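You operate a simulated robot arm through the tools that you are given. There is no shell and no other tool.

You are at the controls of a simulated robot arm. One attempt, no reset.

JOB
Level the white balance, tare it and centre the yellow-band weight on its pan.
Fine: turn the blue foot wheel till the bubble comes to the middle and LEVEL clears; the shield is shut for the tare and at the end. Set down upright: what you pick out.

The check looks at the end state, three seconds after you hand in, the way a careful person would. Anything else that was tipped, shoved, dropped, spilled or broken makes it a failure.

ROBOT AND FRAMES
A 7-joint arm with a two-finger parallel gripper, fixed in place. Base frame: the origin is on the floor under the middle of its stand, x ahead of it, y to its left, z up; the work surface is at about z = 780. Readings come in mm, degrees, newtons and seconds.
It reaches about 1372 mm from its shoulder. Its first joint turns from -149.0 to 149.0 degrees. Payload 3.43 kg.
The TCP is the grasp point between the finger pads, 30 mm short of the fingertips. In the tool frame z runs along the fingers and y along their closing line. The gripper opens to 94 mm. The fingers are 28 mm wide and 10 mm thick; the gripper's body (50 by 96 mm) begins 55 mm behind the TCP.
Orientation is told as [roll, pitch, yaw] about the base's x, y, z axes, in that order, counted from this pose: with the fingers straight down and closing along the base's y, the tool's x points along the base's -x, its y along +y and its z along -z.

CONTROLS
- The arm moves only by the tool servo_tool. Its argument "series" is a list that holds one entry, the list of rows, each a list of 7 numbers: the shift along the tool's x, y, z in mm, then the turn, a rotation vector about the tool's x, y, z in degrees, then the gripper command, from -1 (fully open) to 1 (shut), values between in proportion. In form: [[[dx, dy, dz, ax, ay, az, fingers], ...]]. A call has 1 to 20 rows; each row is the pose to reach, as a shift and turn from the pose commanded when the call began, along the tool's axes at that moment. Rows are played at 5 a second. More than 50 mm and 8.6 degrees between two rows, or a gripper value outside its range, and nothing of the call is played. Where a pose cannot be reached the arm comes as near as it can. A force on the tool above 40 N (or 10 N above the force at the start of the call, whichever is more), or a blocked arm, ends the call early, and 0.2 s more pass. Each finger travels about 45 mm/s and halts on what it meets, pressing with about 23 N; the grip force reading is that of the motor and also rises with nothing between the fingers. The clock runs only during rows and for 0.2 s after the last one: add rows that repeat a pose to give the fingers time. It gives the time, the measured TCP pose, the force on the tool (base axes), the opening and the grip force at its end, in the units of the frame above (readings bear some noise), with the torque about the TCP (base axes, N m) and any sound that the robot's microphone picked up, and new pictures: "show" is both (left out), scene, wrist or none.
- Cameras (640 x 400 px; columns grow to the right, rows downward): "scene" is fixed at [384.7, 492.5, 1514.5]; the picture's right is [-0.99, -0.12, 0.00], its down [-0.05, 0.42, -0.91] and it looks along [0.11, -0.90, -0.42] (base axes); focal length 353 px, centre (320, 200). "wrist" rides on the gripper at [76, 14, -103] in the tool frame; the picture's right is [-0.18, 0.98, 0.00], its down [-0.75, -0.14, -0.64] and it looks along [-0.63, -0.12, 0.77] (tool axes); focal length 243 px, centre (320, 200). There is no depth. A picture from a camera that has moved, and an enlarged one, comes with that camera's place and axes in the base frame and with its lens. The place of the scene camera against the robot may be out by one fixed shift of up to 25 mm in any direction.
- zoom(camera, box): a new picture of the part [left, top, right, bottom] of that camera's present view, enlarged. No time passes.
- hand_in(): hands the job in; it is judged then, once.

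Nothing tells you positions but the pictures and the camera data. Unless the task says otherwise, let go and move clear before handing in.

The tools are called after "Emit:" as a command line: name --argument value ..., lists and objects as JSON in quotes. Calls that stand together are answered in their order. servo_tool: Moves the arm, as the interface text tells. Its arguments: {"type":"object","properties":{"series":{"type":"array","items":{"type":"array","items":{"type":"array","items":{"type":"number"}}}},"show":{"type":"string","enum":["both","scene","wrist","none"]}},"required":["series"]} The other tools are called the same way: zoom (camera, box) takes an enlarged picture of a part of a camera's view; hand_in () hands the job in.

At the start:

```text
t: 0.0
position: [204.1, -966.4, 1262.7]
ee_rot: [-0.3, -0.1, -0.1]
wrist_force: [-0.5, 0.0, 0.1]
torque: [0.0, 0.0, 0.0]
grip_width: 93.9
grasp_force: 0.1
```

scene: 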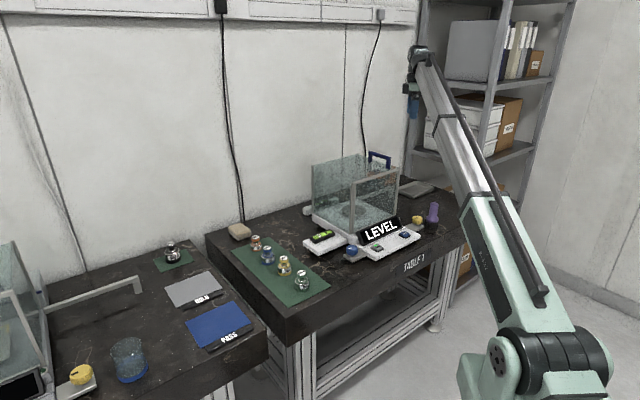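
wrist: 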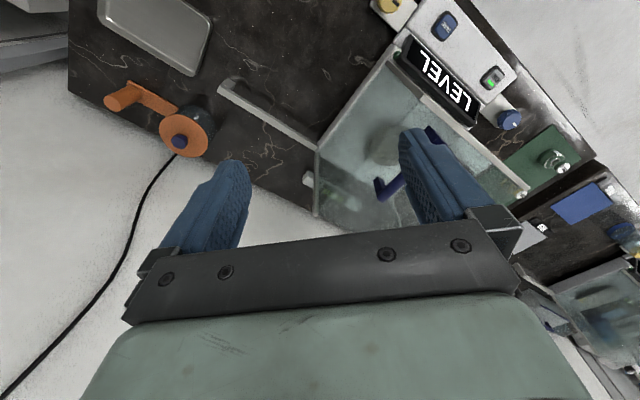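

The scene shows a balance with a glass shield on table 1, a LEVEL warning lit, four weights on a green mat, and a second balance on the left table. I'll zoom in to look at details before moving anything.

Emit:
zoom --camera "scene" --box '[290, 140, 450, 270]'

Emit:
zoom --camera "scene" --box '[220, 210, 340, 310]'

Emit:
zoom --camera "wrist" --box '[300, 0, 600, 210]'

Emit:
zoom --camera "scene" --box '[0, 230, 270, 400]'

```text
3.08 times, centred on (370, 205) of scene
camera zoom: at [384.7, 492.5, 1514.5], right [-0.99, -0.12, 0.0], down [-0.05, 0.42, -0.91], along [0.11, -0.9, -0.42], focal length 1085 px, centre (166, 185)
```

zoom: 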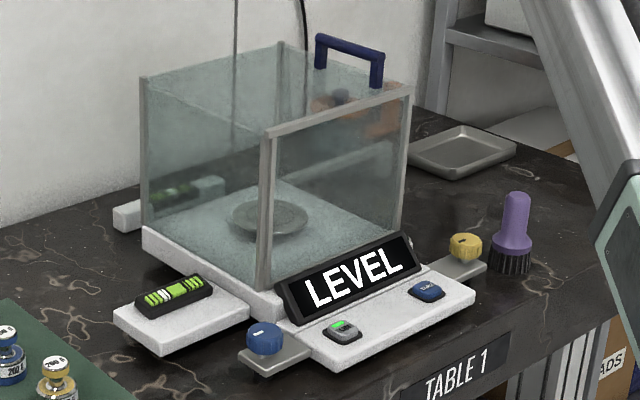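

```text
4.00 times, centred on (280, 260) of scene
camera zoom: at [384.7, 492.5, 1514.5], right [-0.99, -0.12, 0.0], down [-0.05, 0.42, -0.91], along [0.11, -0.9, -0.42], focal length 1411 px, centre (480, -40)
```

zoom: 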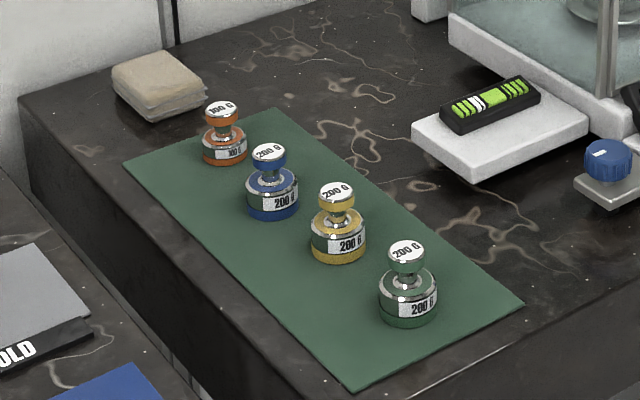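

```text
1.90 times, centred on (450, 105) of wrist
camera zoom: at [127.3, -951.9, 1365.3], right [0.18, 0.98, 0.0], down [0.75, -0.14, 0.64], along [0.63, -0.12, -0.77], focal length 462 px, centre (72, 381)
```

zoom: 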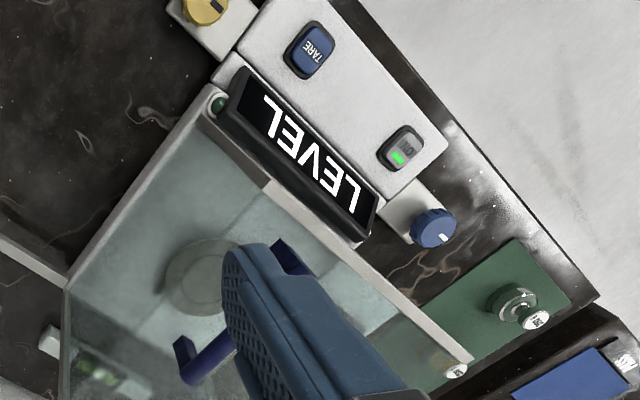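

```text
2.35 times, centred on (135, 315) of scene
camera zoom: at [384.7, 492.5, 1514.5], right [-0.99, -0.12, 0.0], down [-0.05, 0.42, -0.91], along [0.11, -0.9, -0.42], focal length 830 px, centre (755, -71)
```

zoom: 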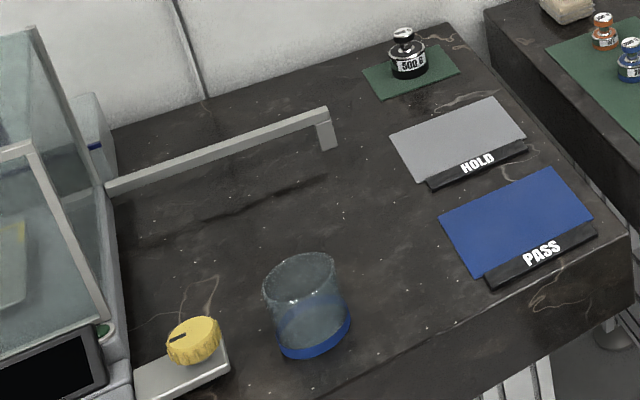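

I see the white balance near (400, -750) with a level vial on its left, the blue wheel at its front-left foot, and a TARE button beside a power-like button. I'll swing the wrist camera round to look at the balance from its front, staying high.

Emit:
servo_tool --series '[[[-16, 30, 0, 0, 0, 7.5, -1], [-32, 60, 0, 0, 0, 15, -1], [-48, 90, 0, 0, 0, 22.5, -1], [-64, 120, 0, 0, 0, 30, -1], [-80, 150, 0, 0, 0, 37.5, -1], [-96, 180, 0, 0, 0, 45, -1], [-112, 210, 0, 0, 0, 52.5, -1], [-128, 240, 0, 0, 0, 60, -1], [-144, 270, 0, 0, 0, 67.5, -1], [-160, 300, 0, 0, 0, 75, -1], [-176, 330, 0, 0, 0, 82.5, -1], [-192, 360, 0, 0, 0, 90, -1], [-192, 360, 0, 0, 0, 90, -1]]]'

```text
t: 1.3
position: [296.1, -822.8, 1234.6]
ee_rot: [-1.5, -2.2, -39.8]
wrist_force: [0.5, -2.1, -3.8]
torque: [0.06, -0.14, 0.13]
grip_width: 93.7
grasp_force: 0.0
out of reach, approached as far as the arm can: row 2, 3, 4, 5, 6
stopped in row 6: the force on the tool passed its limit at 78 N (the readings are from after the stop); the commanded pose is now the measured one
camera wrist: at [244.8, -758.1, 1333.7], right [0.77, 0.64, -0.02], down [0.48, -0.56, 0.67], along [0.42, -0.53, -0.74], focal length 243 px, centre (320, 200)
```

scene: 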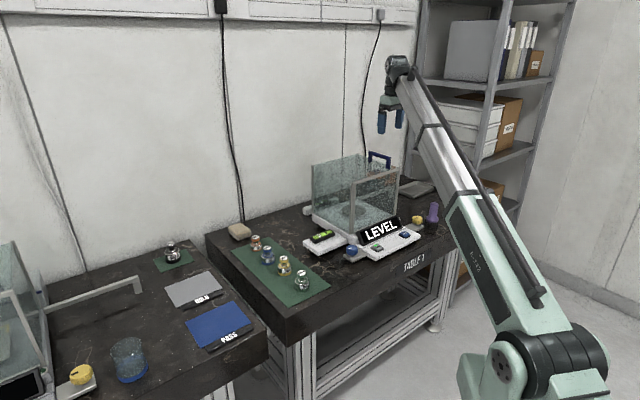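
wrist: 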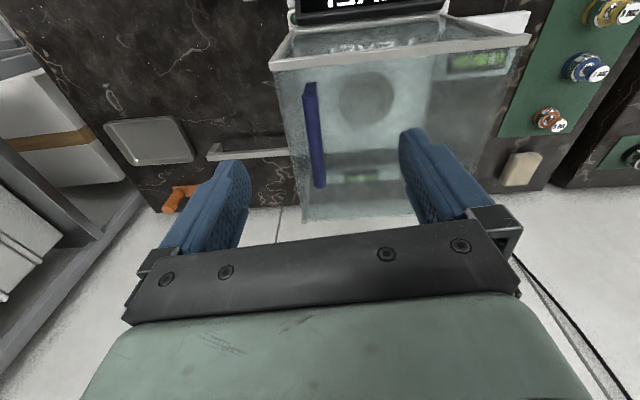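

The wide reach made the move stop early (nothing was touched; the gripper is well above the shield). I'm now closer in, so I'll continue gently to a spot in front of the balance while finishing the yaw.

Emit:
servo_tool --series '[[[5, 17, -2, 0, 0.2, 3.6, -1], [10, 34, -4, -0.1, 0.4, 7.2, -1], [14, 51, -6, -0.1, 0.6, 10.8, -1], [18, 68, -8, -0.1, 0.8, 14.4, -1], [23, 85, -10, -0.2, 1.0, 18, -1], [27, 102, -12, -0.2, 1.2, 21.6, -1], [32, 119, -14, -0.2, 1.4, 25.2, -1], [36, 136, -16, -0.2, 1.6, 28.8, -1], [41, 153, -18, -0.3, 1.8, 32.4, -1], [46, 170, -20, -0.3, 2.0, 36, -1], [50, 187, -22, -0.3, 2.2, 39.6, -1], [55, 204, -24, -0.4, 2.4, 43.2, -1], [60, 221, -26, -0.4, 2.6, 46.8, -1], [64, 238, -28, -0.4, 2.7, 50.2, -1], [64, 238, -28, -0.4, 2.7, 50.2, -1]]]'

```text
t: 1.7
position: [299.8, -816.5, 1235.5]
ee_rot: [-1.7, -2.5, -41.1]
wrist_force: [0.9, 0.4, 0.1]
torque: [-0.01, 0.09, -0.03]
grip_width: 93.9
grasp_force: 0.1
stopped in row 1: the force on the tool passed its limit at 56 N (the readings are from after the stop); the commanded pose is now the measured one
camera wrist: at [249.5, -750.3, 1334.1], right [0.78, 0.62, -0.02], down [0.47, -0.57, 0.68], along [0.41, -0.54, -0.73], focal length 243 px, centre (320, 200)
```

scene: 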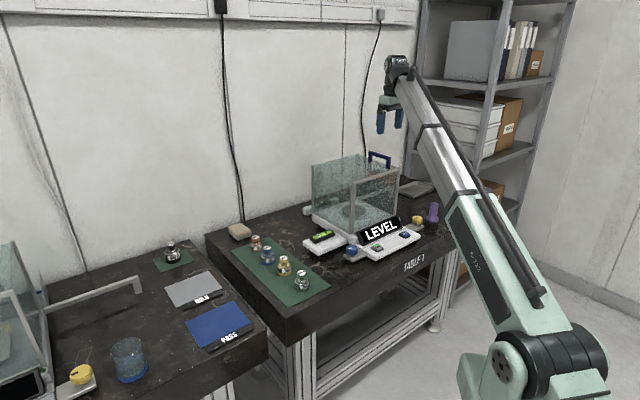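
wrist: 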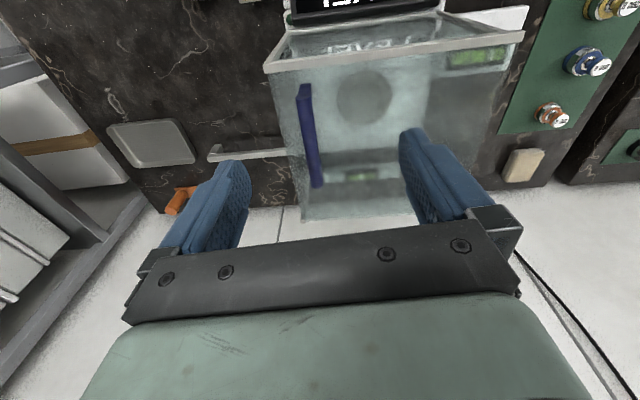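

The arm stopped again almost at once though nothing is near it; that looks like the outstretched arm jerking. I'll creep back toward the base with small steps to bend the elbow first.

Emit:
servo_tool --series '[[[2, 1, 0, 0, 0, 0, -1], [6, 3, 0, 0, 0, 0, -1], [11, 6, 0, 0, 0, 0, -1], [17, 9, 0, 0, 0, 0, -1], [24, 13, 0, 0, 0, 0, -1], [32, 18, 0, 0, 0, 0, -1], [41, 23, 0, 0, 0, 0, -1], [50, 28, 0, 0, 0, 0, -1], [60, 33, 0, 0, 0, 0, -1], [69, 38, 0, 0, 0, 0, -1], [78, 43, 0, 0, 0, 0, -1], [84, 46, 0, 0, 0, 0, -1], [88, 48, 0, 0, 0, 0, -1]]]'

```text
t: 2.8
position: [294.0, -797.3, 1234.5]
ee_rot: [-1.8, -2.9, -41.1]
wrist_force: [3.1, -7.8, -12.2]
torque: [0.05, -0.18, 0.12]
grip_width: 94.0
grasp_force: 0.1
stopped in row 5: the force on the tool passed its limit at 44 N (the readings are from after the stop); the commanded pose is now the measured one
camera wrist: at [242.9, -731.4, 1332.5], right [0.78, 0.62, -0.02], down [0.46, -0.56, 0.68], along [0.41, -0.55, -0.73], focal length 243 px, centre (320, 200)
```

scene: 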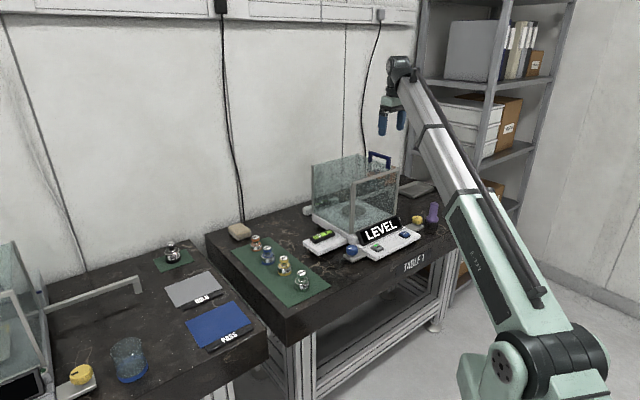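
wrist: 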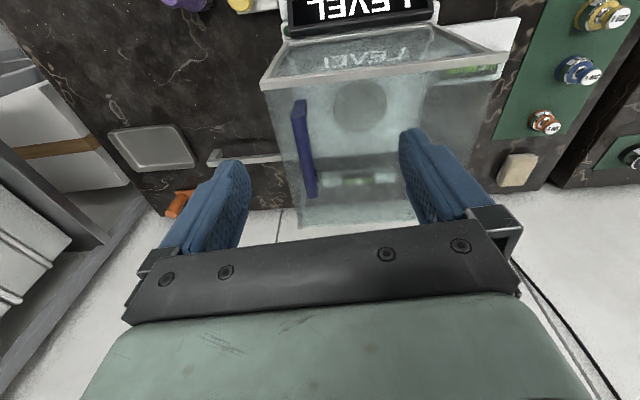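

Still stopping with nothing nearby. I'll hold still for a moment to see whether the force is a standing contact or only motion jerk.

Emit:
servo_tool --series '[[[0, 0, 0, 0, 0, 0, -1], [0, 0, 0, 0, 0, 0, -1], [0, 0, 0, 0, 0, 0, -1], [0, 0, 0, 0, 0, 0, -1], [0, 0, 0, 0, 0, 0, -1]]]' --show "none"

Emit:
zoom --camera "scene" --box '[360, 30, 520, 130]'

```text
t: 4.0
position: [293.3, -796.9, 1235.3]
ee_rot: [-1.9, -2.8, -41.0]
wrist_force: [5.4, -13.3, -26.3]
torque: [-0.33, -0.67, 0.31]
grip_width: 93.9
grasp_force: 0.0
```

```text
4.00 times, centred on (440, 80) of scene
camera zoom: at [384.7, 492.5, 1514.5], right [-0.99, -0.12, 0.0], down [-0.05, 0.42, -0.91], along [0.11, -0.9, -0.42], focal length 1411 px, centre (-160, 680)
```

zoom: 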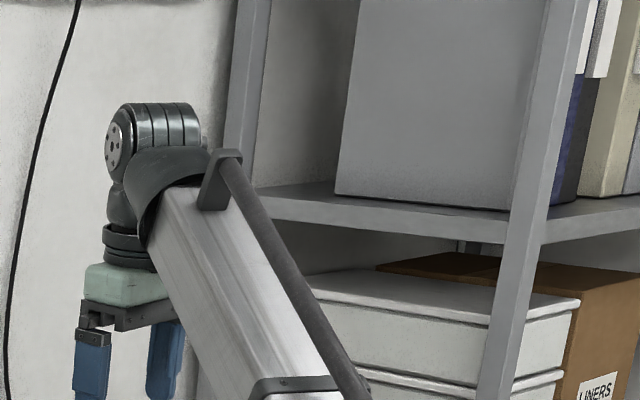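

There's a standing force: the gripper's mount looks folded against the forearm. I'll look closer at how the arm is bent before choosing which way to go.

Emit:
zoom --camera "scene" --box '[360, 30, 640, 400]'

Emit:
zoom --camera "wrist" --box '[240, 0, 540, 230]'

Emit:
zoom --camera "wrist" --box '[60, 100, 260, 230]'

```text
1.08 times, centred on (500, 215) of scene (not enlarged: the box is as wide or as high as the picture)
camera zoom: at [384.7, 492.5, 1514.5], right [-0.99, -0.12, 0.0], down [-0.05, 0.42, -0.91], along [0.11, -0.9, -0.42], focal length 381 px, centre (125, 184)
```

zoom: 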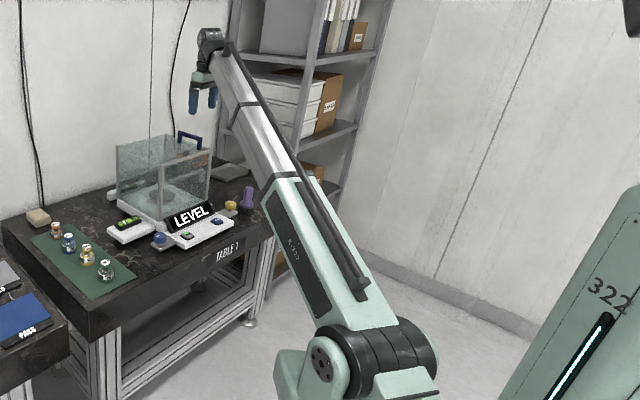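

```text
1.74 times, centred on (390, 115) of wrist
camera zoom: at [242.7, -731.2, 1332.8], right [0.78, 0.62, -0.02], down [0.46, -0.56, 0.68], along [0.41, -0.54, -0.73], focal length 422 px, centre (198, 348)
```

zoom: 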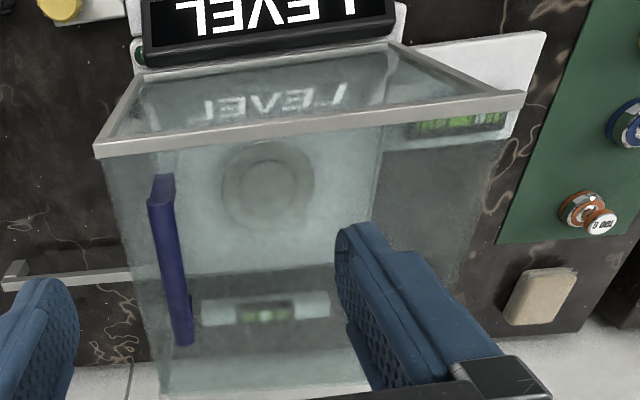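

```text
3.08 times, centred on (160, 165) of wrist
camera zoom: at [242.7, -731.2, 1332.8], right [0.78, 0.62, -0.02], down [0.46, -0.56, 0.68], along [0.41, -0.54, -0.73], focal length 746 px, centre (812, 308)
```

zoom: 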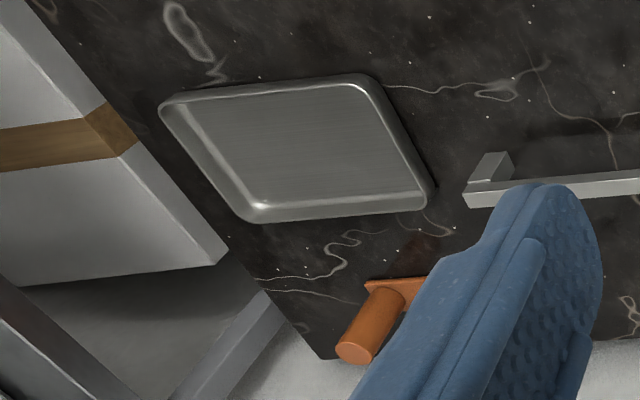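

The zoom seems to render a little outside the normal frame, so I'll use it to look at how the arm's elbow is set and what else is around.

Emit:
zoom --camera "scene" --box '[540, 0, 640, 400]'

Emit:
zoom --camera "scene" --box '[370, 40, 450, 140]'

```text
1.00 times, centred on (590, 200) of scene (not enlarged: the box is as wide or as high as the picture)
camera zoom: at [384.7, 492.5, 1514.5], right [-0.99, -0.12, 0.0], down [-0.05, 0.42, -0.91], along [0.11, -0.9, -0.42], focal length 353 px, centre (50, 200)
```

zoom: 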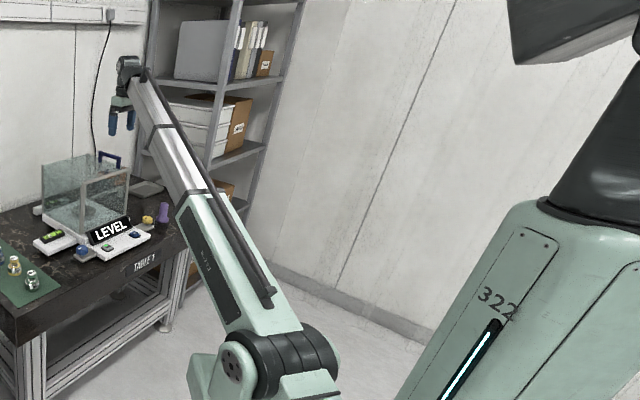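

```text
4.00 times, centred on (410, 90) of scene
camera zoom: at [384.7, 492.5, 1514.5], right [-0.99, -0.12, 0.0], down [-0.05, 0.42, -0.91], along [0.11, -0.9, -0.42], focal length 1411 px, centre (-40, 640)
```

zoom: 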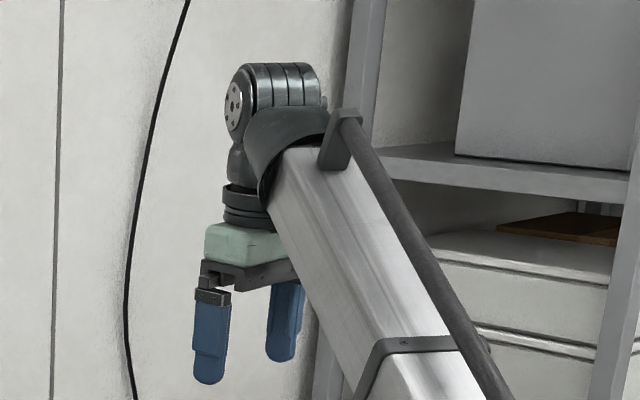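

The gripper mount is resting against the forearm because the forearm is too steep at this height with fingers down. Lowering eases that angle; there's nothing above z≈1060 below me, so I'll come down about 60 mm slowly.

Emit:
servo_tool --series '[[[-2, 0, 4, 0, 0, 0, -1], [-5, 0, 10, 0, 0, 0, -1], [-9, 0, 18, 0, 0, 0, -1], [-13, 0, 26, 0, 0, 0, -1], [-17, 0, 34, 0, 0, 0, -1], [-21, 0, 42, 0, 0, 0, -1], [-25, 0, 50, 0, 0, 0, -1], [-28, 0, 56, 0, 0, 0, -1], [-30, 0, 60, 0, 0, 0, -1], [-30, 0, 60, 0, 0, 0, -1]]]'

```text
t: 6.2
position: [316.4, -821.1, 1174.6]
ee_rot: [-1.7, -2.9, -41.0]
wrist_force: [0.0, 0.0, -0.1]
torque: [0.0, 0.0, -0.02]
grip_width: 94.0
grasp_force: 0.0
camera wrist: at [266.4, -754.3, 1273.7], right [0.78, 0.62, -0.02], down [0.46, -0.56, 0.68], along [0.41, -0.54, -0.73], focal length 243 px, centre (320, 200)
```

scene: 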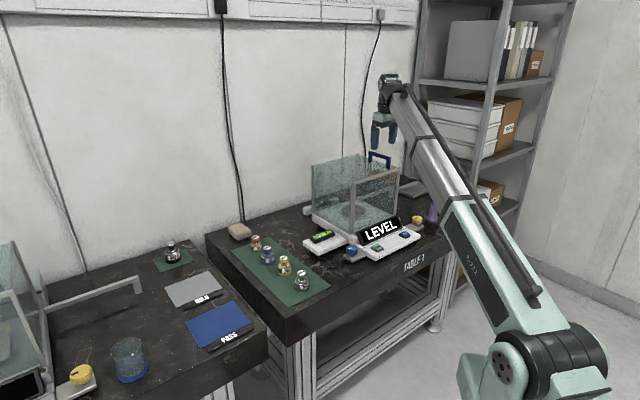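
wrist: 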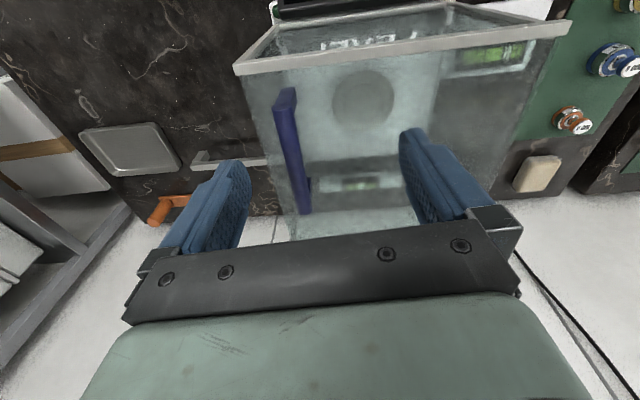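

Contact is gone and force reads zero. I'll draw back toward the front of the balance while lowering, straightening the small tilt, to get a good look at the wheel, buttons and display.

Emit:
servo_tool --series '[[[6, 0, 4, -0.2, 0.3, 0, -1], [16, 2, 8, -0.4, 0.6, 0, -1], [28, 4, 12, -0.6, 0.9, 0, -1], [42, 7, 16, -0.8, 1.2, 0, -1], [56, 10, 20, -1.0, 1.5, 0, -1], [70, 14, 24, -1.2, 1.8, 0, -1], [84, 18, 28, -1.4, 2.1, 0, -1], [98, 22, 32, -1.5, 2.4, 0, -1], [112, 26, 36, -1.6, 2.6, 0, -1], [126, 30, 40, -1.7, 2.8, 0, -1], [138, 34, 44, -1.7, 2.9, 0, -1], [146, 38, 46, -1.7, 2.9, 0, -1], [150, 40, 48, -1.7, 2.9, 0, -1], [150, 40, 48, -1.7, 2.9, 0, -1]]]'

```text
t: 9.2
position: [229.7, -695.4, 1119.4]
ee_rot: [0.0, 0.0, -41.0]
wrist_force: [0.7, -0.2, -0.3]
torque: [-0.02, 0.0, 0.01]
grip_width: 93.9
grasp_force: 0.0
camera wrist: at [181.0, -633.3, 1222.4], right [0.78, 0.62, 0.0], down [0.48, -0.6, 0.64], along [0.4, -0.5, -0.77], focal length 243 px, centre (320, 200)
```

scene: 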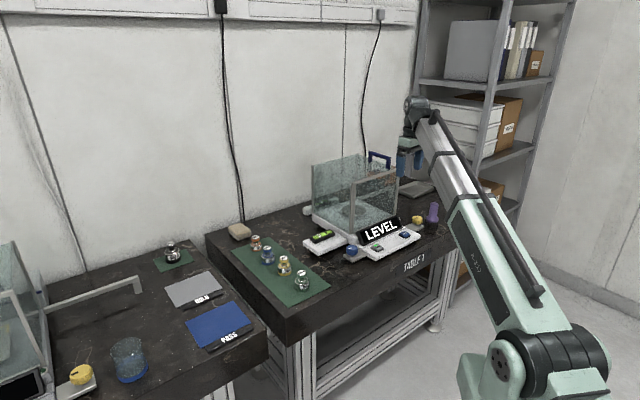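
wrist: 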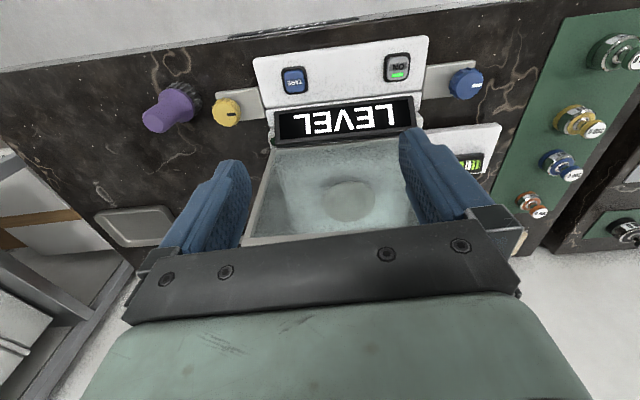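

Now I have a clean view from the front: power button (ON, green), TARE, blue wheel on the left foot, yellow on the right, and all weights. Zooming in for detail.

Emit:
zoom --camera "wrist" --box '[240, 30, 520, 205]'

Emit:
zoom --camera "wrist" --box '[420, 50, 520, 190]'

Emit:
zoom --camera "wrist" --box '[500, 20, 640, 230]'

Emit:
zoom --camera "scene" --box '[290, 140, 440, 270]'

```text
2.29 times, centred on (380, 118) of wrist
camera zoom: at [181.0, -633.3, 1222.4], right [0.78, 0.62, 0.0], down [0.48, -0.6, 0.64], along [0.4, -0.5, -0.77], focal length 555 px, centre (183, 389)
```

zoom: 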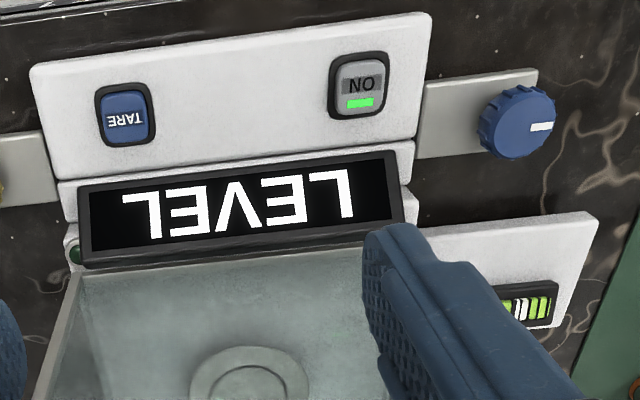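

```text
2.86 times, centred on (470, 120) of wrist
camera zoom: at [181.0, -633.3, 1222.4], right [0.78, 0.62, 0.0], down [0.48, -0.6, 0.64], along [0.4, -0.5, -0.77], focal length 693 px, centre (-109, 429)
```

zoom: 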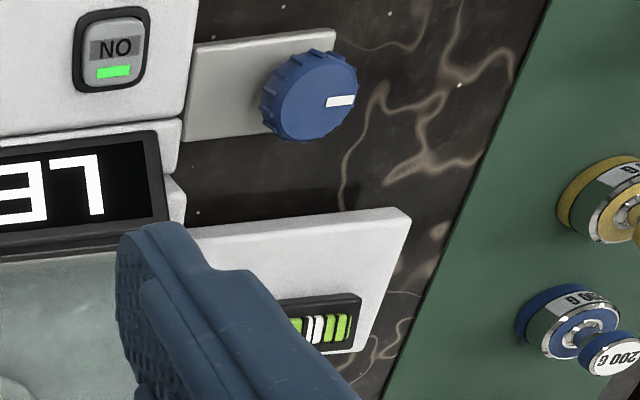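

```text
1.90 times, centred on (570, 125) of wrist
camera zoom: at [181.0, -633.3, 1222.4], right [0.78, 0.62, 0.0], down [0.48, -0.6, 0.64], along [0.4, -0.5, -0.77], focal length 462 px, centre (-156, 343)
```

zoom: 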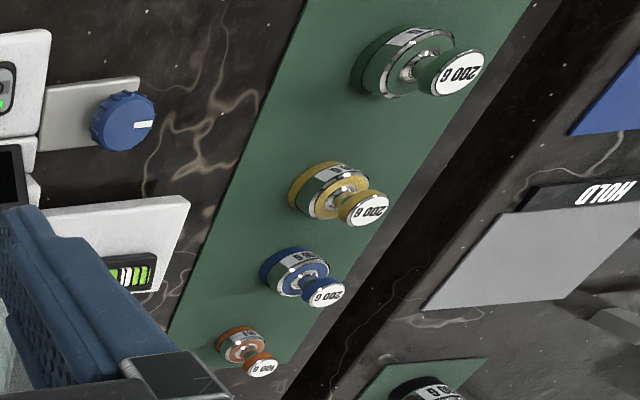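

```text
3.08 times, centred on (365, 205) of scene
camera zoom: at [384.7, 492.5, 1514.5], right [-0.99, -0.12, 0.0], down [-0.05, 0.42, -0.91], along [0.11, -0.9, -0.42], focal length 1085 px, centre (182, 185)
```

zoom: 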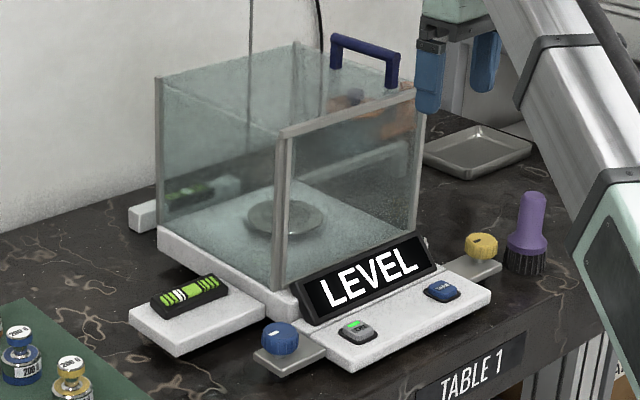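

Let me zoom hard on the vial, the shield's top and the pan.

Emit:
zoom --camera "scene" --box '[305, 222, 345, 248]'

Emit:
zoom --camera "scene" --box '[340, 145, 410, 190]'

Emit:
zoom --camera "scene" --box '[300, 150, 400, 235]'

```text
15.38 times, centred on (325, 235) of scene
camera zoom: at [384.7, 492.5, 1514.5], right [-0.99, -0.12, 0.0], down [-0.05, 0.42, -0.91], along [0.11, -0.9, -0.42], focal length 5427 px, centre (243, -338)
```

zoom: 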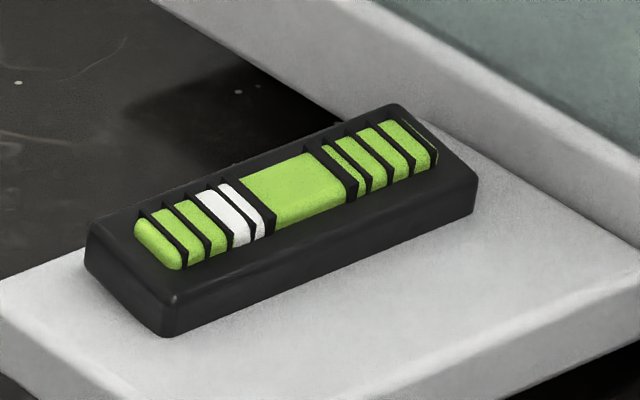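

```text
8.89 times, centred on (375, 168) of scene
camera zoom: at [384.7, 492.5, 1514.5], right [-0.99, -0.12, 0.0], down [-0.05, 0.42, -0.91], along [0.11, -0.9, -0.42], focal length 3136 px, centre (-169, 489)
```

zoom: 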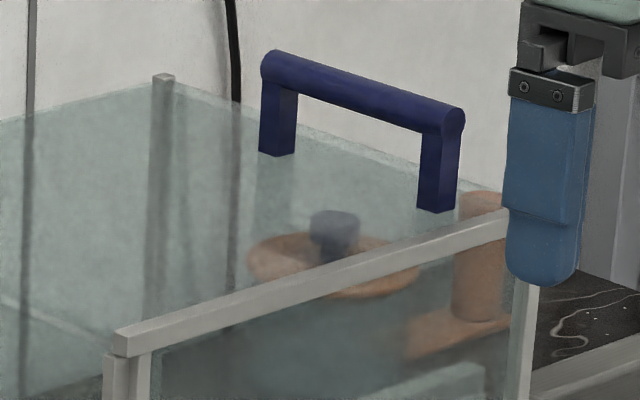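

```text
4.71 times, centred on (350, 192) of scene
camera zoom: at [384.7, 492.5, 1514.5], right [-0.99, -0.12, 0.0], down [-0.05, 0.42, -0.91], along [0.11, -0.9, -0.42], focal length 1660 px, centre (179, 235)
```

zoom: 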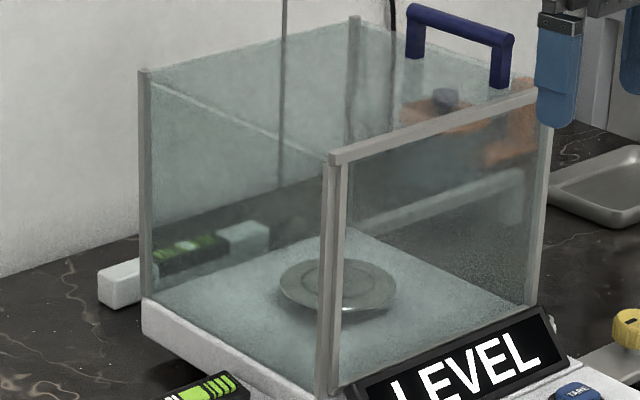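

The lid with the dark blue handle lies flat on top, so the shield looks shut now; I need to learn how it opens. I'll look at the twin balance on the other table and at the rail behind this one.

Emit:
zoom --camera "scene" --box '[0, 200, 60, 400]'

Emit:
zoom --camera "wrist" --box '[80, 190, 260, 260]'

Emit:
zoom --camera "scene" --box '[380, 160, 450, 240]'

```text
2.00 times, centred on (30, 300) of scene
camera zoom: at [384.7, 492.5, 1514.5], right [-0.99, -0.12, 0.0], down [-0.05, 0.42, -0.91], along [0.11, -0.9, -0.42], focal length 706 px, centre (900, 0)
```

zoom: 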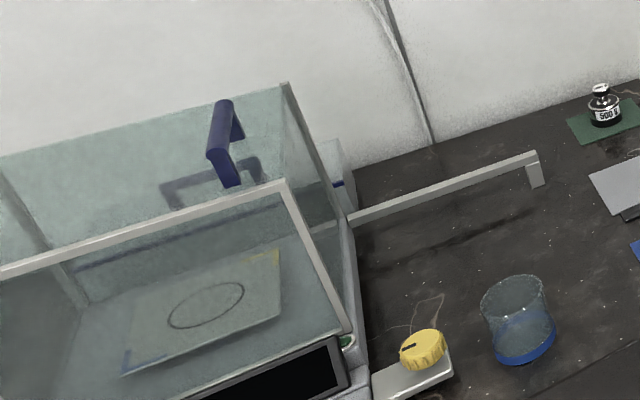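

```text
3.56 times, centred on (170, 225) of wrist
camera zoom: at [181.0, -633.3, 1222.4], right [0.78, 0.62, 0.0], down [0.48, -0.6, 0.64], along [0.4, -0.5, -0.77], focal length 863 px, centre (853, 111)
```

zoom: 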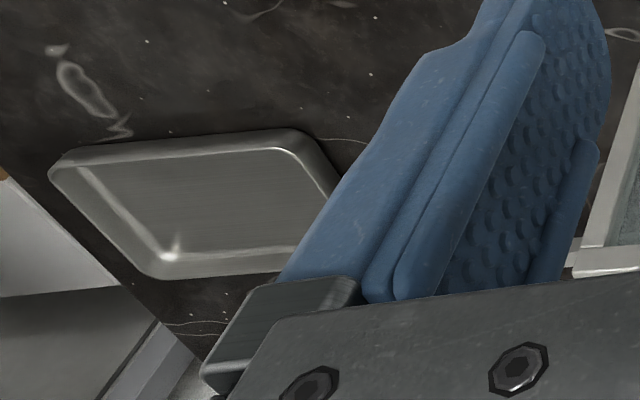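

```text
5.00 times, centred on (415, 200) of scene
camera zoom: at [384.7, 492.5, 1514.5], right [-0.99, -0.12, 0.0], down [-0.05, 0.42, -0.91], along [0.11, -0.9, -0.42], focal length 1764 px, centre (-155, 200)
```

zoom: 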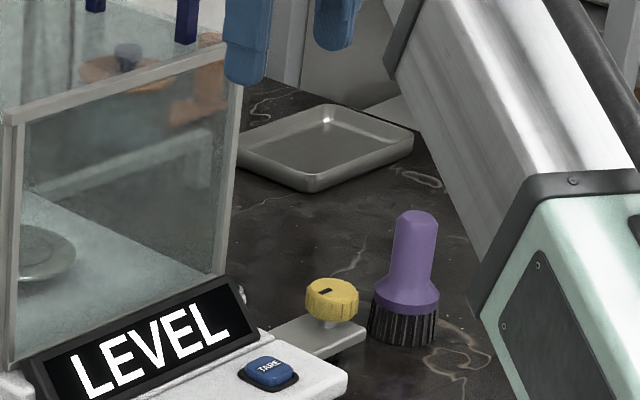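

The vial's bubble sits on the left (weight side), so the left is high. The blue wheel's top is near (418, -576, 828), about 45 mm across. I'll move over it at a safe height, then lower partway and check alignment.

Emit:
servo_tool --series '[[[0, 15, 0, 0, 0, 0, -1], [0, 40, 0, 0, 0, 0, -1], [-5, 70, 0, 0, 0, 0, -1], [-15, 100, 0, 0, 0, 0, -1], [-25, 130, 0, 0, 0, 0, -1], [-35, 160, 0, 0, 0, 0, -1], [-45, 185, 0, 0, 0, 0, -1], [-55, 203, 5, 0, 0, 0, -1], [-62, 213, 20, 0, 0, 0, -1], [-64, 214, 45, 0, 0, 0, -1], [-64, 214, 75, 0, 0, 0, -1], [-64, 214, 105, 0, 0, 0, -1], [-64, 214, 135, 0, 0, 0, -1], [-64, 214, 155, 0, 0, 0, -1], [-64, 214, 165, 0, 0, 0, -1], [-64, 214, 165, 0, 0, 0, -1]]]'

```text
t: 9.8
position: [257.8, -664.8, 1120.1]
ee_rot: [-0.3, -0.3, -40.7]
wrist_force: [5.3, -1.3, -5.9]
torque: [-0.24, 0.37, -0.24]
grip_width: 94.1
grasp_force: 0.1
stopped in row 3: the force on the tool passed its limit at 50 N (the readings are from after the stop); the commanded pose is now the measured one
camera wrist: at [208.7, -603.1, 1222.8], right [0.78, 0.62, 0.0], down [0.48, -0.59, 0.65], along [0.4, -0.51, -0.76], focal length 243 px, centre (320, 200)
```

scene: 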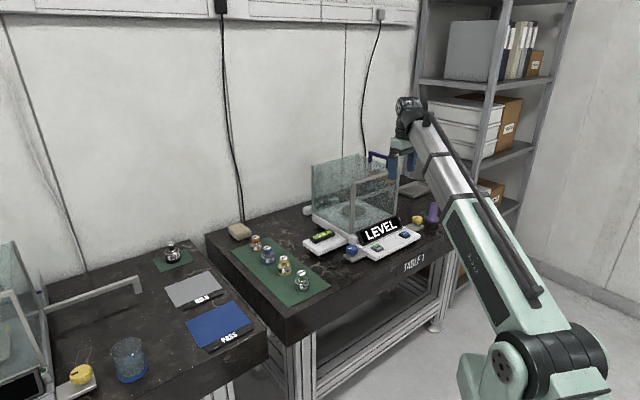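
wrist: 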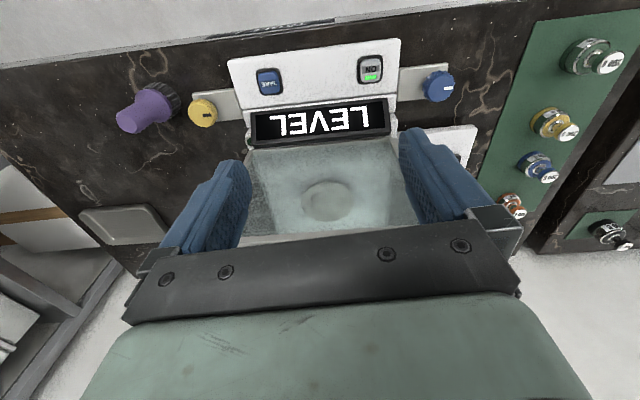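

That was the gripper body brushing the forearm again as I moved sideways while high. I'll lower straight down in the clear space in front of the shield first, then go sideways.

Emit:
servo_tool --series '[[[0, 0, 4, 0, 0, 0, -1], [0, 0, 12, 0, 0, 0, -1], [0, 0, 24, 0, 0, 0, -1], [0, 0, 38, 0, 0, 0, -1], [0, 0, 54, 0, 0, 0, -1], [0, 0, 70, 0, 0, 0, -1], [0, 0, 86, 0, 0, 0, -1], [0, 0, 102, 0, 0, 0, -1], [0, 0, 116, 0, 0, 0, -1], [0, 0, 126, 0, 0, 0, -1], [0, 0, 130, 0, 0, 0, -1]]]' --show "scene"

```text
t: 12.2
position: [257.5, -665.0, 989.6]
ee_rot: [-0.3, -0.3, -40.7]
wrist_force: [0.1, -1.1, 0.0]
torque: [0.01, 0.0, 0.04]
grip_width: 94.2
grasp_force: 0.1
```

scene: 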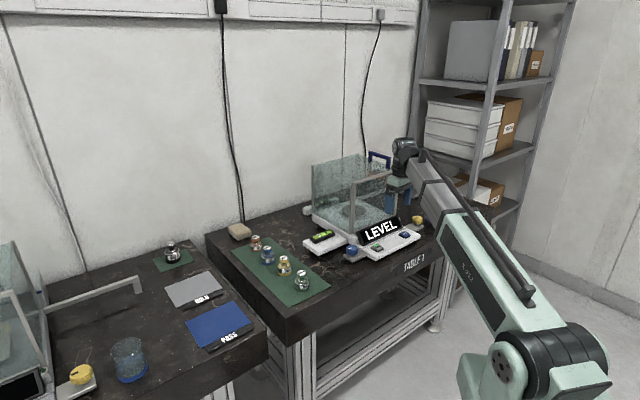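

Clear, zero force. Now sideways over to the wheel, then in, then down a little to z≈950.

Emit:
servo_tool --series '[[[0, 5, 0, 0, 0, 0, -1], [0, 15, 0, 0, 0, 0, -1], [0, 30, 0, 0, 0, 0, -1], [0, 50, 0, 0, 0, 0, -1], [0, 70, 0, 0, 0, 0, -1], [0, 90, 0, 0, 0, 0, -1], [0, 110, 0, 0, 0, 0, -1], [0, 130, 0, 0, 0, 0, -1], [-5, 150, 0, 0, 0, 0, -1], [-15, 165, 0, 0, 0, 0, -1], [-30, 172, 5, 0, 0, 0, -1], [-45, 172, 12, 0, 0, 0, -1], [-58, 172, 20, 0, 0, 0, -1], [-64, 172, 30, 0, 0, 0, -1], [-64, 172, 38, 0, 0, 0, -1], [-64, 172, 40, 0, 0, 0, -1]]]'

```text
t: 15.6
position: [418.7, -577.0, 950.4]
ee_rot: [-0.2, -0.3, -40.7]
wrist_force: [-0.4, 0.1, 1.4]
torque: [-0.02, 0.0, -0.01]
grip_width: 93.9
grasp_force: 0.0
camera wrist: at [370.0, -515.1, 1052.0], right [0.78, 0.63, 0.0], down [0.48, -0.59, 0.65], along [0.4, -0.51, -0.76], focal length 243 px, centre (320, 200)
```

scene: 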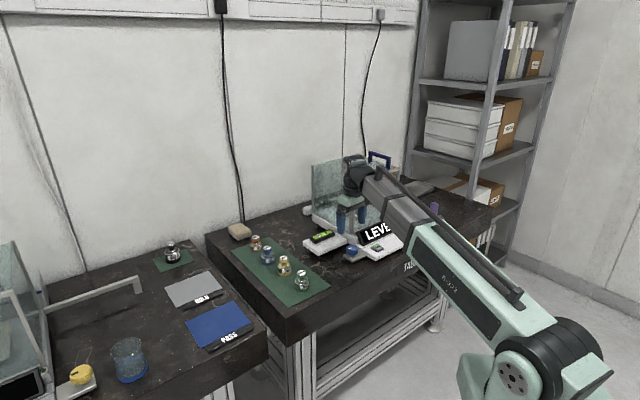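
wrist: 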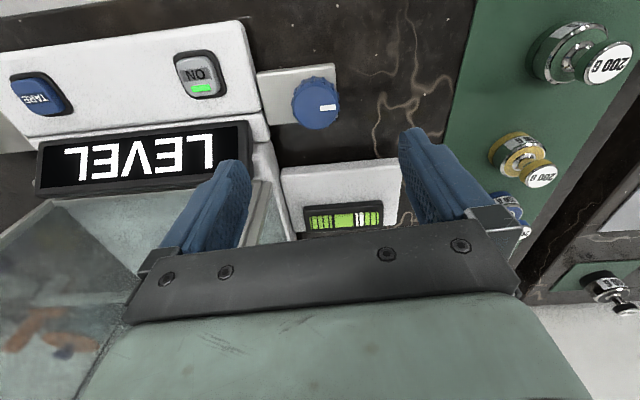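

Emit:
zoom --camera "wrist" --box '[250, 50, 410, 240]'

Emit:
zoom --camera "scene" --box '[300, 190, 400, 270]'

```text
2.11 times, centred on (330, 145) of wrist
camera zoom: at [370.0, -515.1, 1052.0], right [0.78, 0.63, 0.0], down [0.48, -0.59, 0.65], along [0.4, -0.51, -0.76], focal length 511 px, centre (299, 316)
```

zoom: 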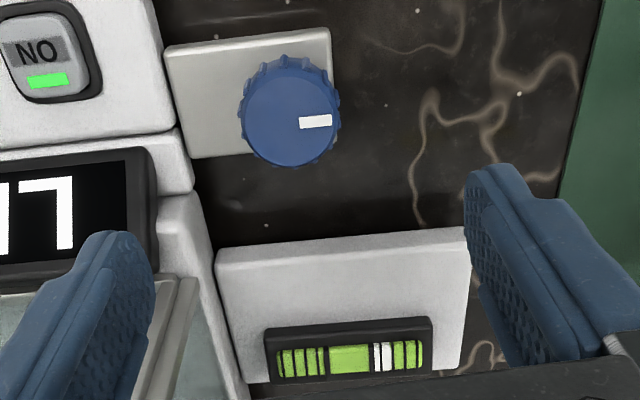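

```text
5.00 times, centred on (350, 230) of scene
camera zoom: at [384.7, 492.5, 1514.5], right [-0.99, -0.12, 0.0], down [-0.05, 0.42, -0.91], along [0.11, -0.9, -0.42], focal length 1764 px, centre (170, 50)
```

zoom: 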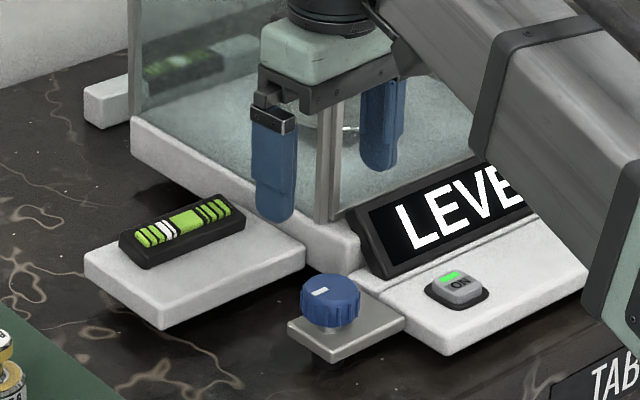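

The wheel is almost right under the grasp point (a few mm off). I'll correct by about +2, -4 mm and lower so the fingertips are just above the wheel top, then look again.

Emit:
servo_tool --series '[[[2, -4, 5, 0, 0, 0, -1], [2, -4, 20, 0, 0, 0, -1], [2, -4, 38, 0, 0, 0, -1], [2, -4, 55, 0, 0, 0, -1], [2, -4, 68, 0, 0, 0, -1], [2, -4, 76, 0, 0, 0, -1], [2, -4, 78, 0, 0, 0, -1]]]'

```text
t: 17.2
position: [415.0, -577.3, 871.8]
ee_rot: [-0.3, -0.2, -40.7]
wrist_force: [0.0, 0.3, -0.6]
torque: [0.02, 0.0, 0.0]
grip_width: 94.0
grasp_force: 0.0
camera wrist: at [365.2, -517.8, 973.9], right [0.78, 0.63, 0.0], down [0.48, -0.59, 0.65], along [0.4, -0.51, -0.76], focal length 243 px, centre (320, 200)
```

scene: 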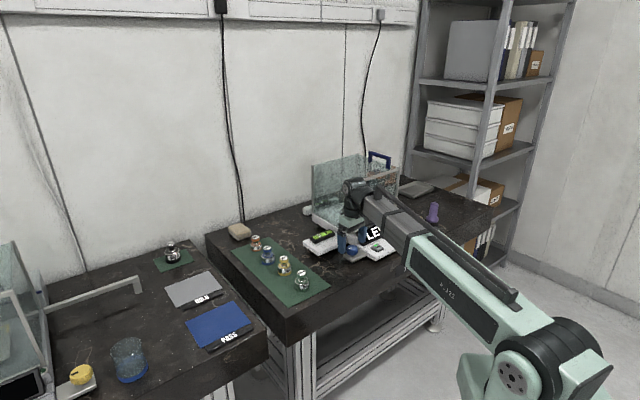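
wrist: 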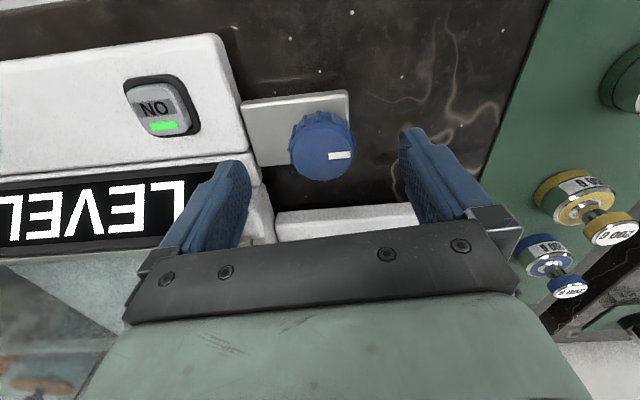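

Emit:
zoom --camera "wrist" --box '[240, 80, 420, 220]'

Emit:
zoom --camera "scene" --box '[310, 200, 410, 270]'

```text
2.86 times, centred on (330, 150) of wrist
camera zoom: at [365.2, -517.8, 973.9], right [0.78, 0.63, 0.0], down [0.48, -0.59, 0.65], along [0.4, -0.51, -0.76], focal length 693 px, centre (291, 343)
```

zoom: 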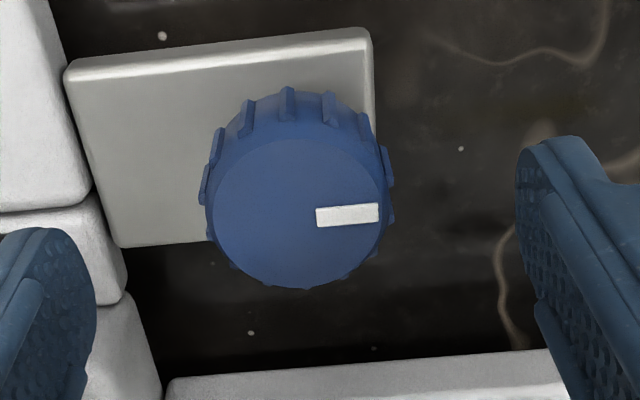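

```text
5.71 times, centred on (360, 235) of scene
camera zoom: at [384.7, 492.5, 1514.5], right [-0.99, -0.12, 0.0], down [-0.05, 0.42, -0.91], along [0.11, -0.9, -0.42], focal length 2016 px, centre (91, 0)
```

zoom: 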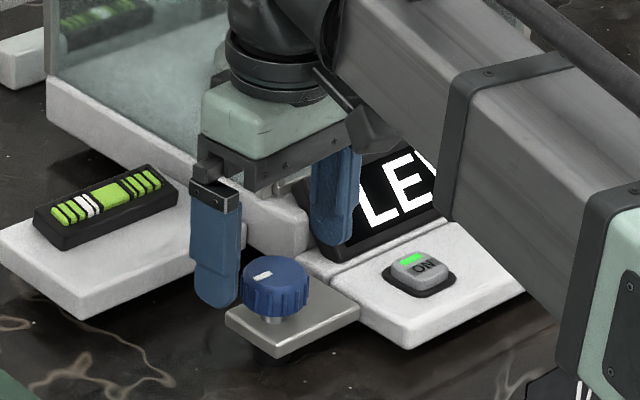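

Comparing views, the wheel's top is near z≈840 with its axis about 3.5 mm toward me from the grasp line. I'll shift that, go down 22 mm so the fingertips flank the wheel above its plate, and close.

Emit:
servo_tool --series '[[[2, 0, 2, 0, 0, 0, -1], [3.5, 0, 8, 0, 0, 0, -1], [3.5, 0, 15, 0, 0, 0, -1], [3.5, 0, 20, 0, 0, 0, -1], [3.5, 0, 22, 0, 0, 0, -1], [3.5, 0, 22, 0, 0, 0, -1]]]'

Emit:
zoom --camera "scene" --box '[320, 210, 390, 265]'

Emit:
zoom --camera "wrist" --box '[240, 80, 420, 220]'

```text
t: 18.6
position: [411.2, -576.2, 849.7]
ee_rot: [-0.4, -0.3, -40.8]
wrist_force: [-0.4, 0.3, 0.8]
torque: [0.03, -0.01, -0.01]
grip_width: 94.2
grasp_force: 0.1
camera wrist: at [362.7, -515.4, 952.4], right [0.78, 0.63, 0.0], down [0.48, -0.59, 0.65], along [0.4, -0.51, -0.76], focal length 243 px, centre (320, 200)
```

scene: 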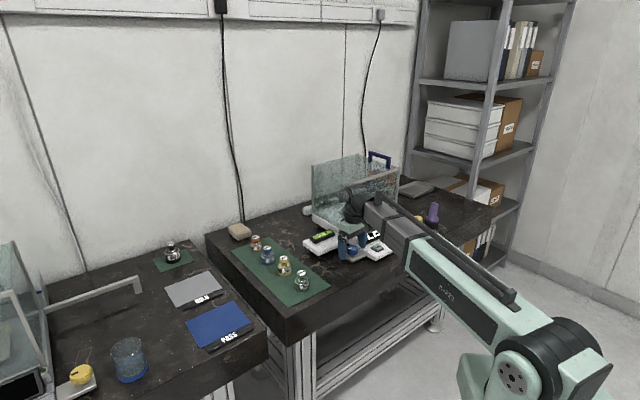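
wrist: 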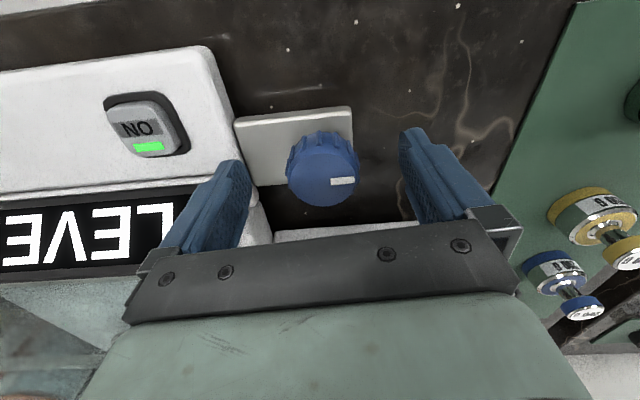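

```text
7.27 times, centred on (355, 238) of scene
camera zoom: at [384.7, 492.5, 1514.5], right [-0.99, -0.12, 0.0], down [-0.05, 0.42, -0.91], along [0.11, -0.9, -0.42], focal length 2565 px, centre (66, -73)
```

zoom: 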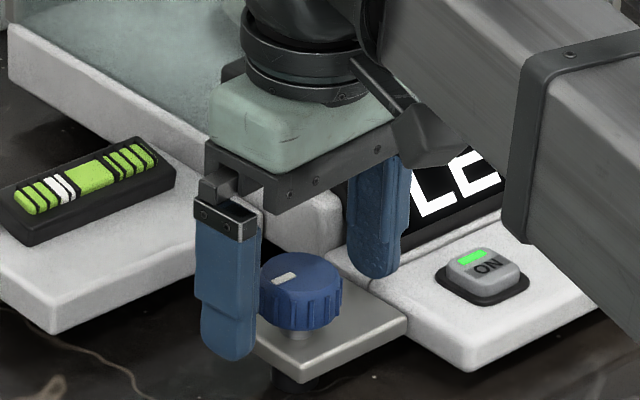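

```text
2.86 times, centred on (330, 150) of wrist
camera zoom: at [362.7, -515.4, 952.4], right [0.78, 0.63, 0.0], down [0.48, -0.59, 0.65], along [0.4, -0.51, -0.76], focal length 693 px, centre (291, 343)
```

zoom: 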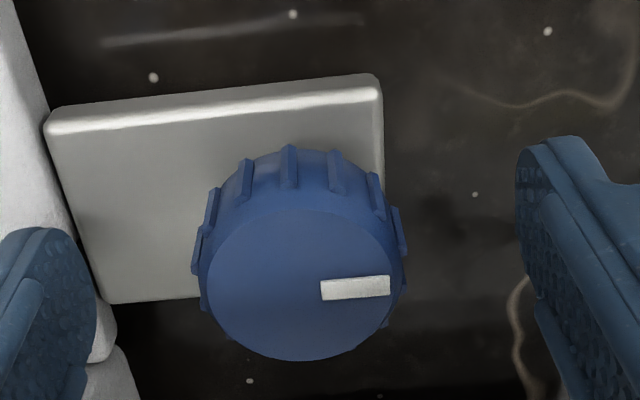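

The wheel is centred between the fingers with the tips clear of the plate. Closing on it now.

Emit:
servo_tool --series '[[[0, 0, 0, 0, 0, 0, -0.4], [0, 0, 0, 0, 0, 0, 0], [0, 0, 0, 0, 0, 0, 0.3], [0, 0, 0, 0, 0, 0, 0.6], [0, 0, 0, 0, 0, 0, 1], [0, 0, 0, 0, 0, 0, 1], [0, 0, 0, 0, 0, 0, 1]]]'

Emit:
zoom --camera "scene" --box '[320, 210, 390, 265]'

```text
t: 20.2
position: [412.8, -575.3, 850.1]
ee_rot: [-0.1, -0.3, -40.7]
wrist_force: [14.9, 15.1, -3.4]
torque: [0.41, -0.46, 0.06]
grip_width: 39.5
grasp_force: 45.2
camera wrist: at [363.4, -514.5, 952.4], right [0.78, 0.63, 0.0], down [0.48, -0.59, 0.65], along [0.4, -0.5, -0.76], focal length 243 px, centre (320, 200)
```

scene: 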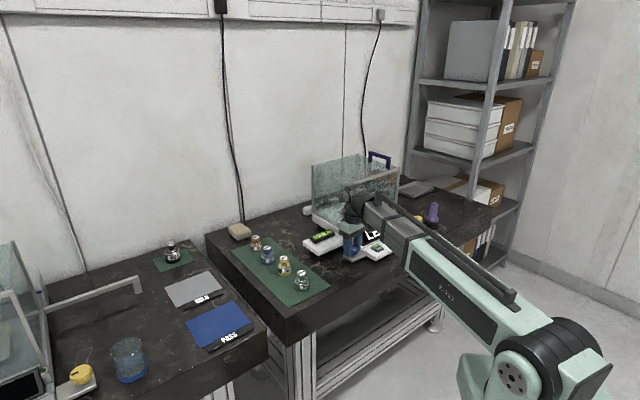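
wrist: 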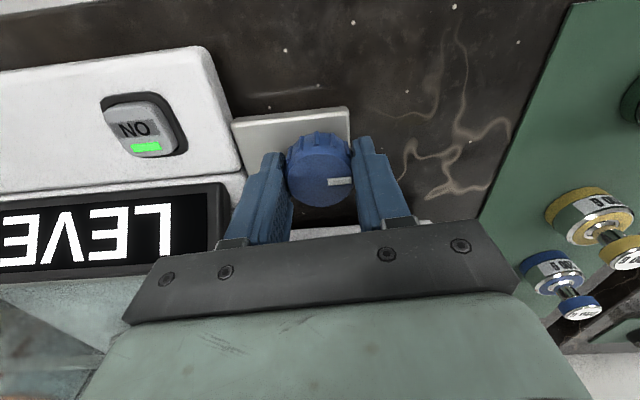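

```text
7.27 times, centred on (355, 238) of scene
camera zoom: at [384.7, 492.5, 1514.5], right [-0.99, -0.12, 0.0], down [-0.05, 0.42, -0.91], along [0.11, -0.9, -0.42], focal length 2565 px, centre (66, -73)
```

zoom: 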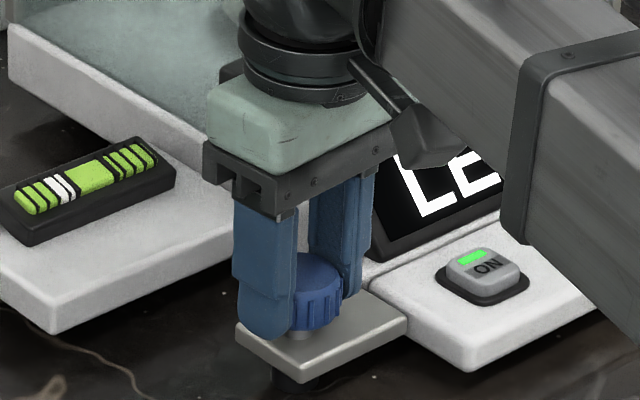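

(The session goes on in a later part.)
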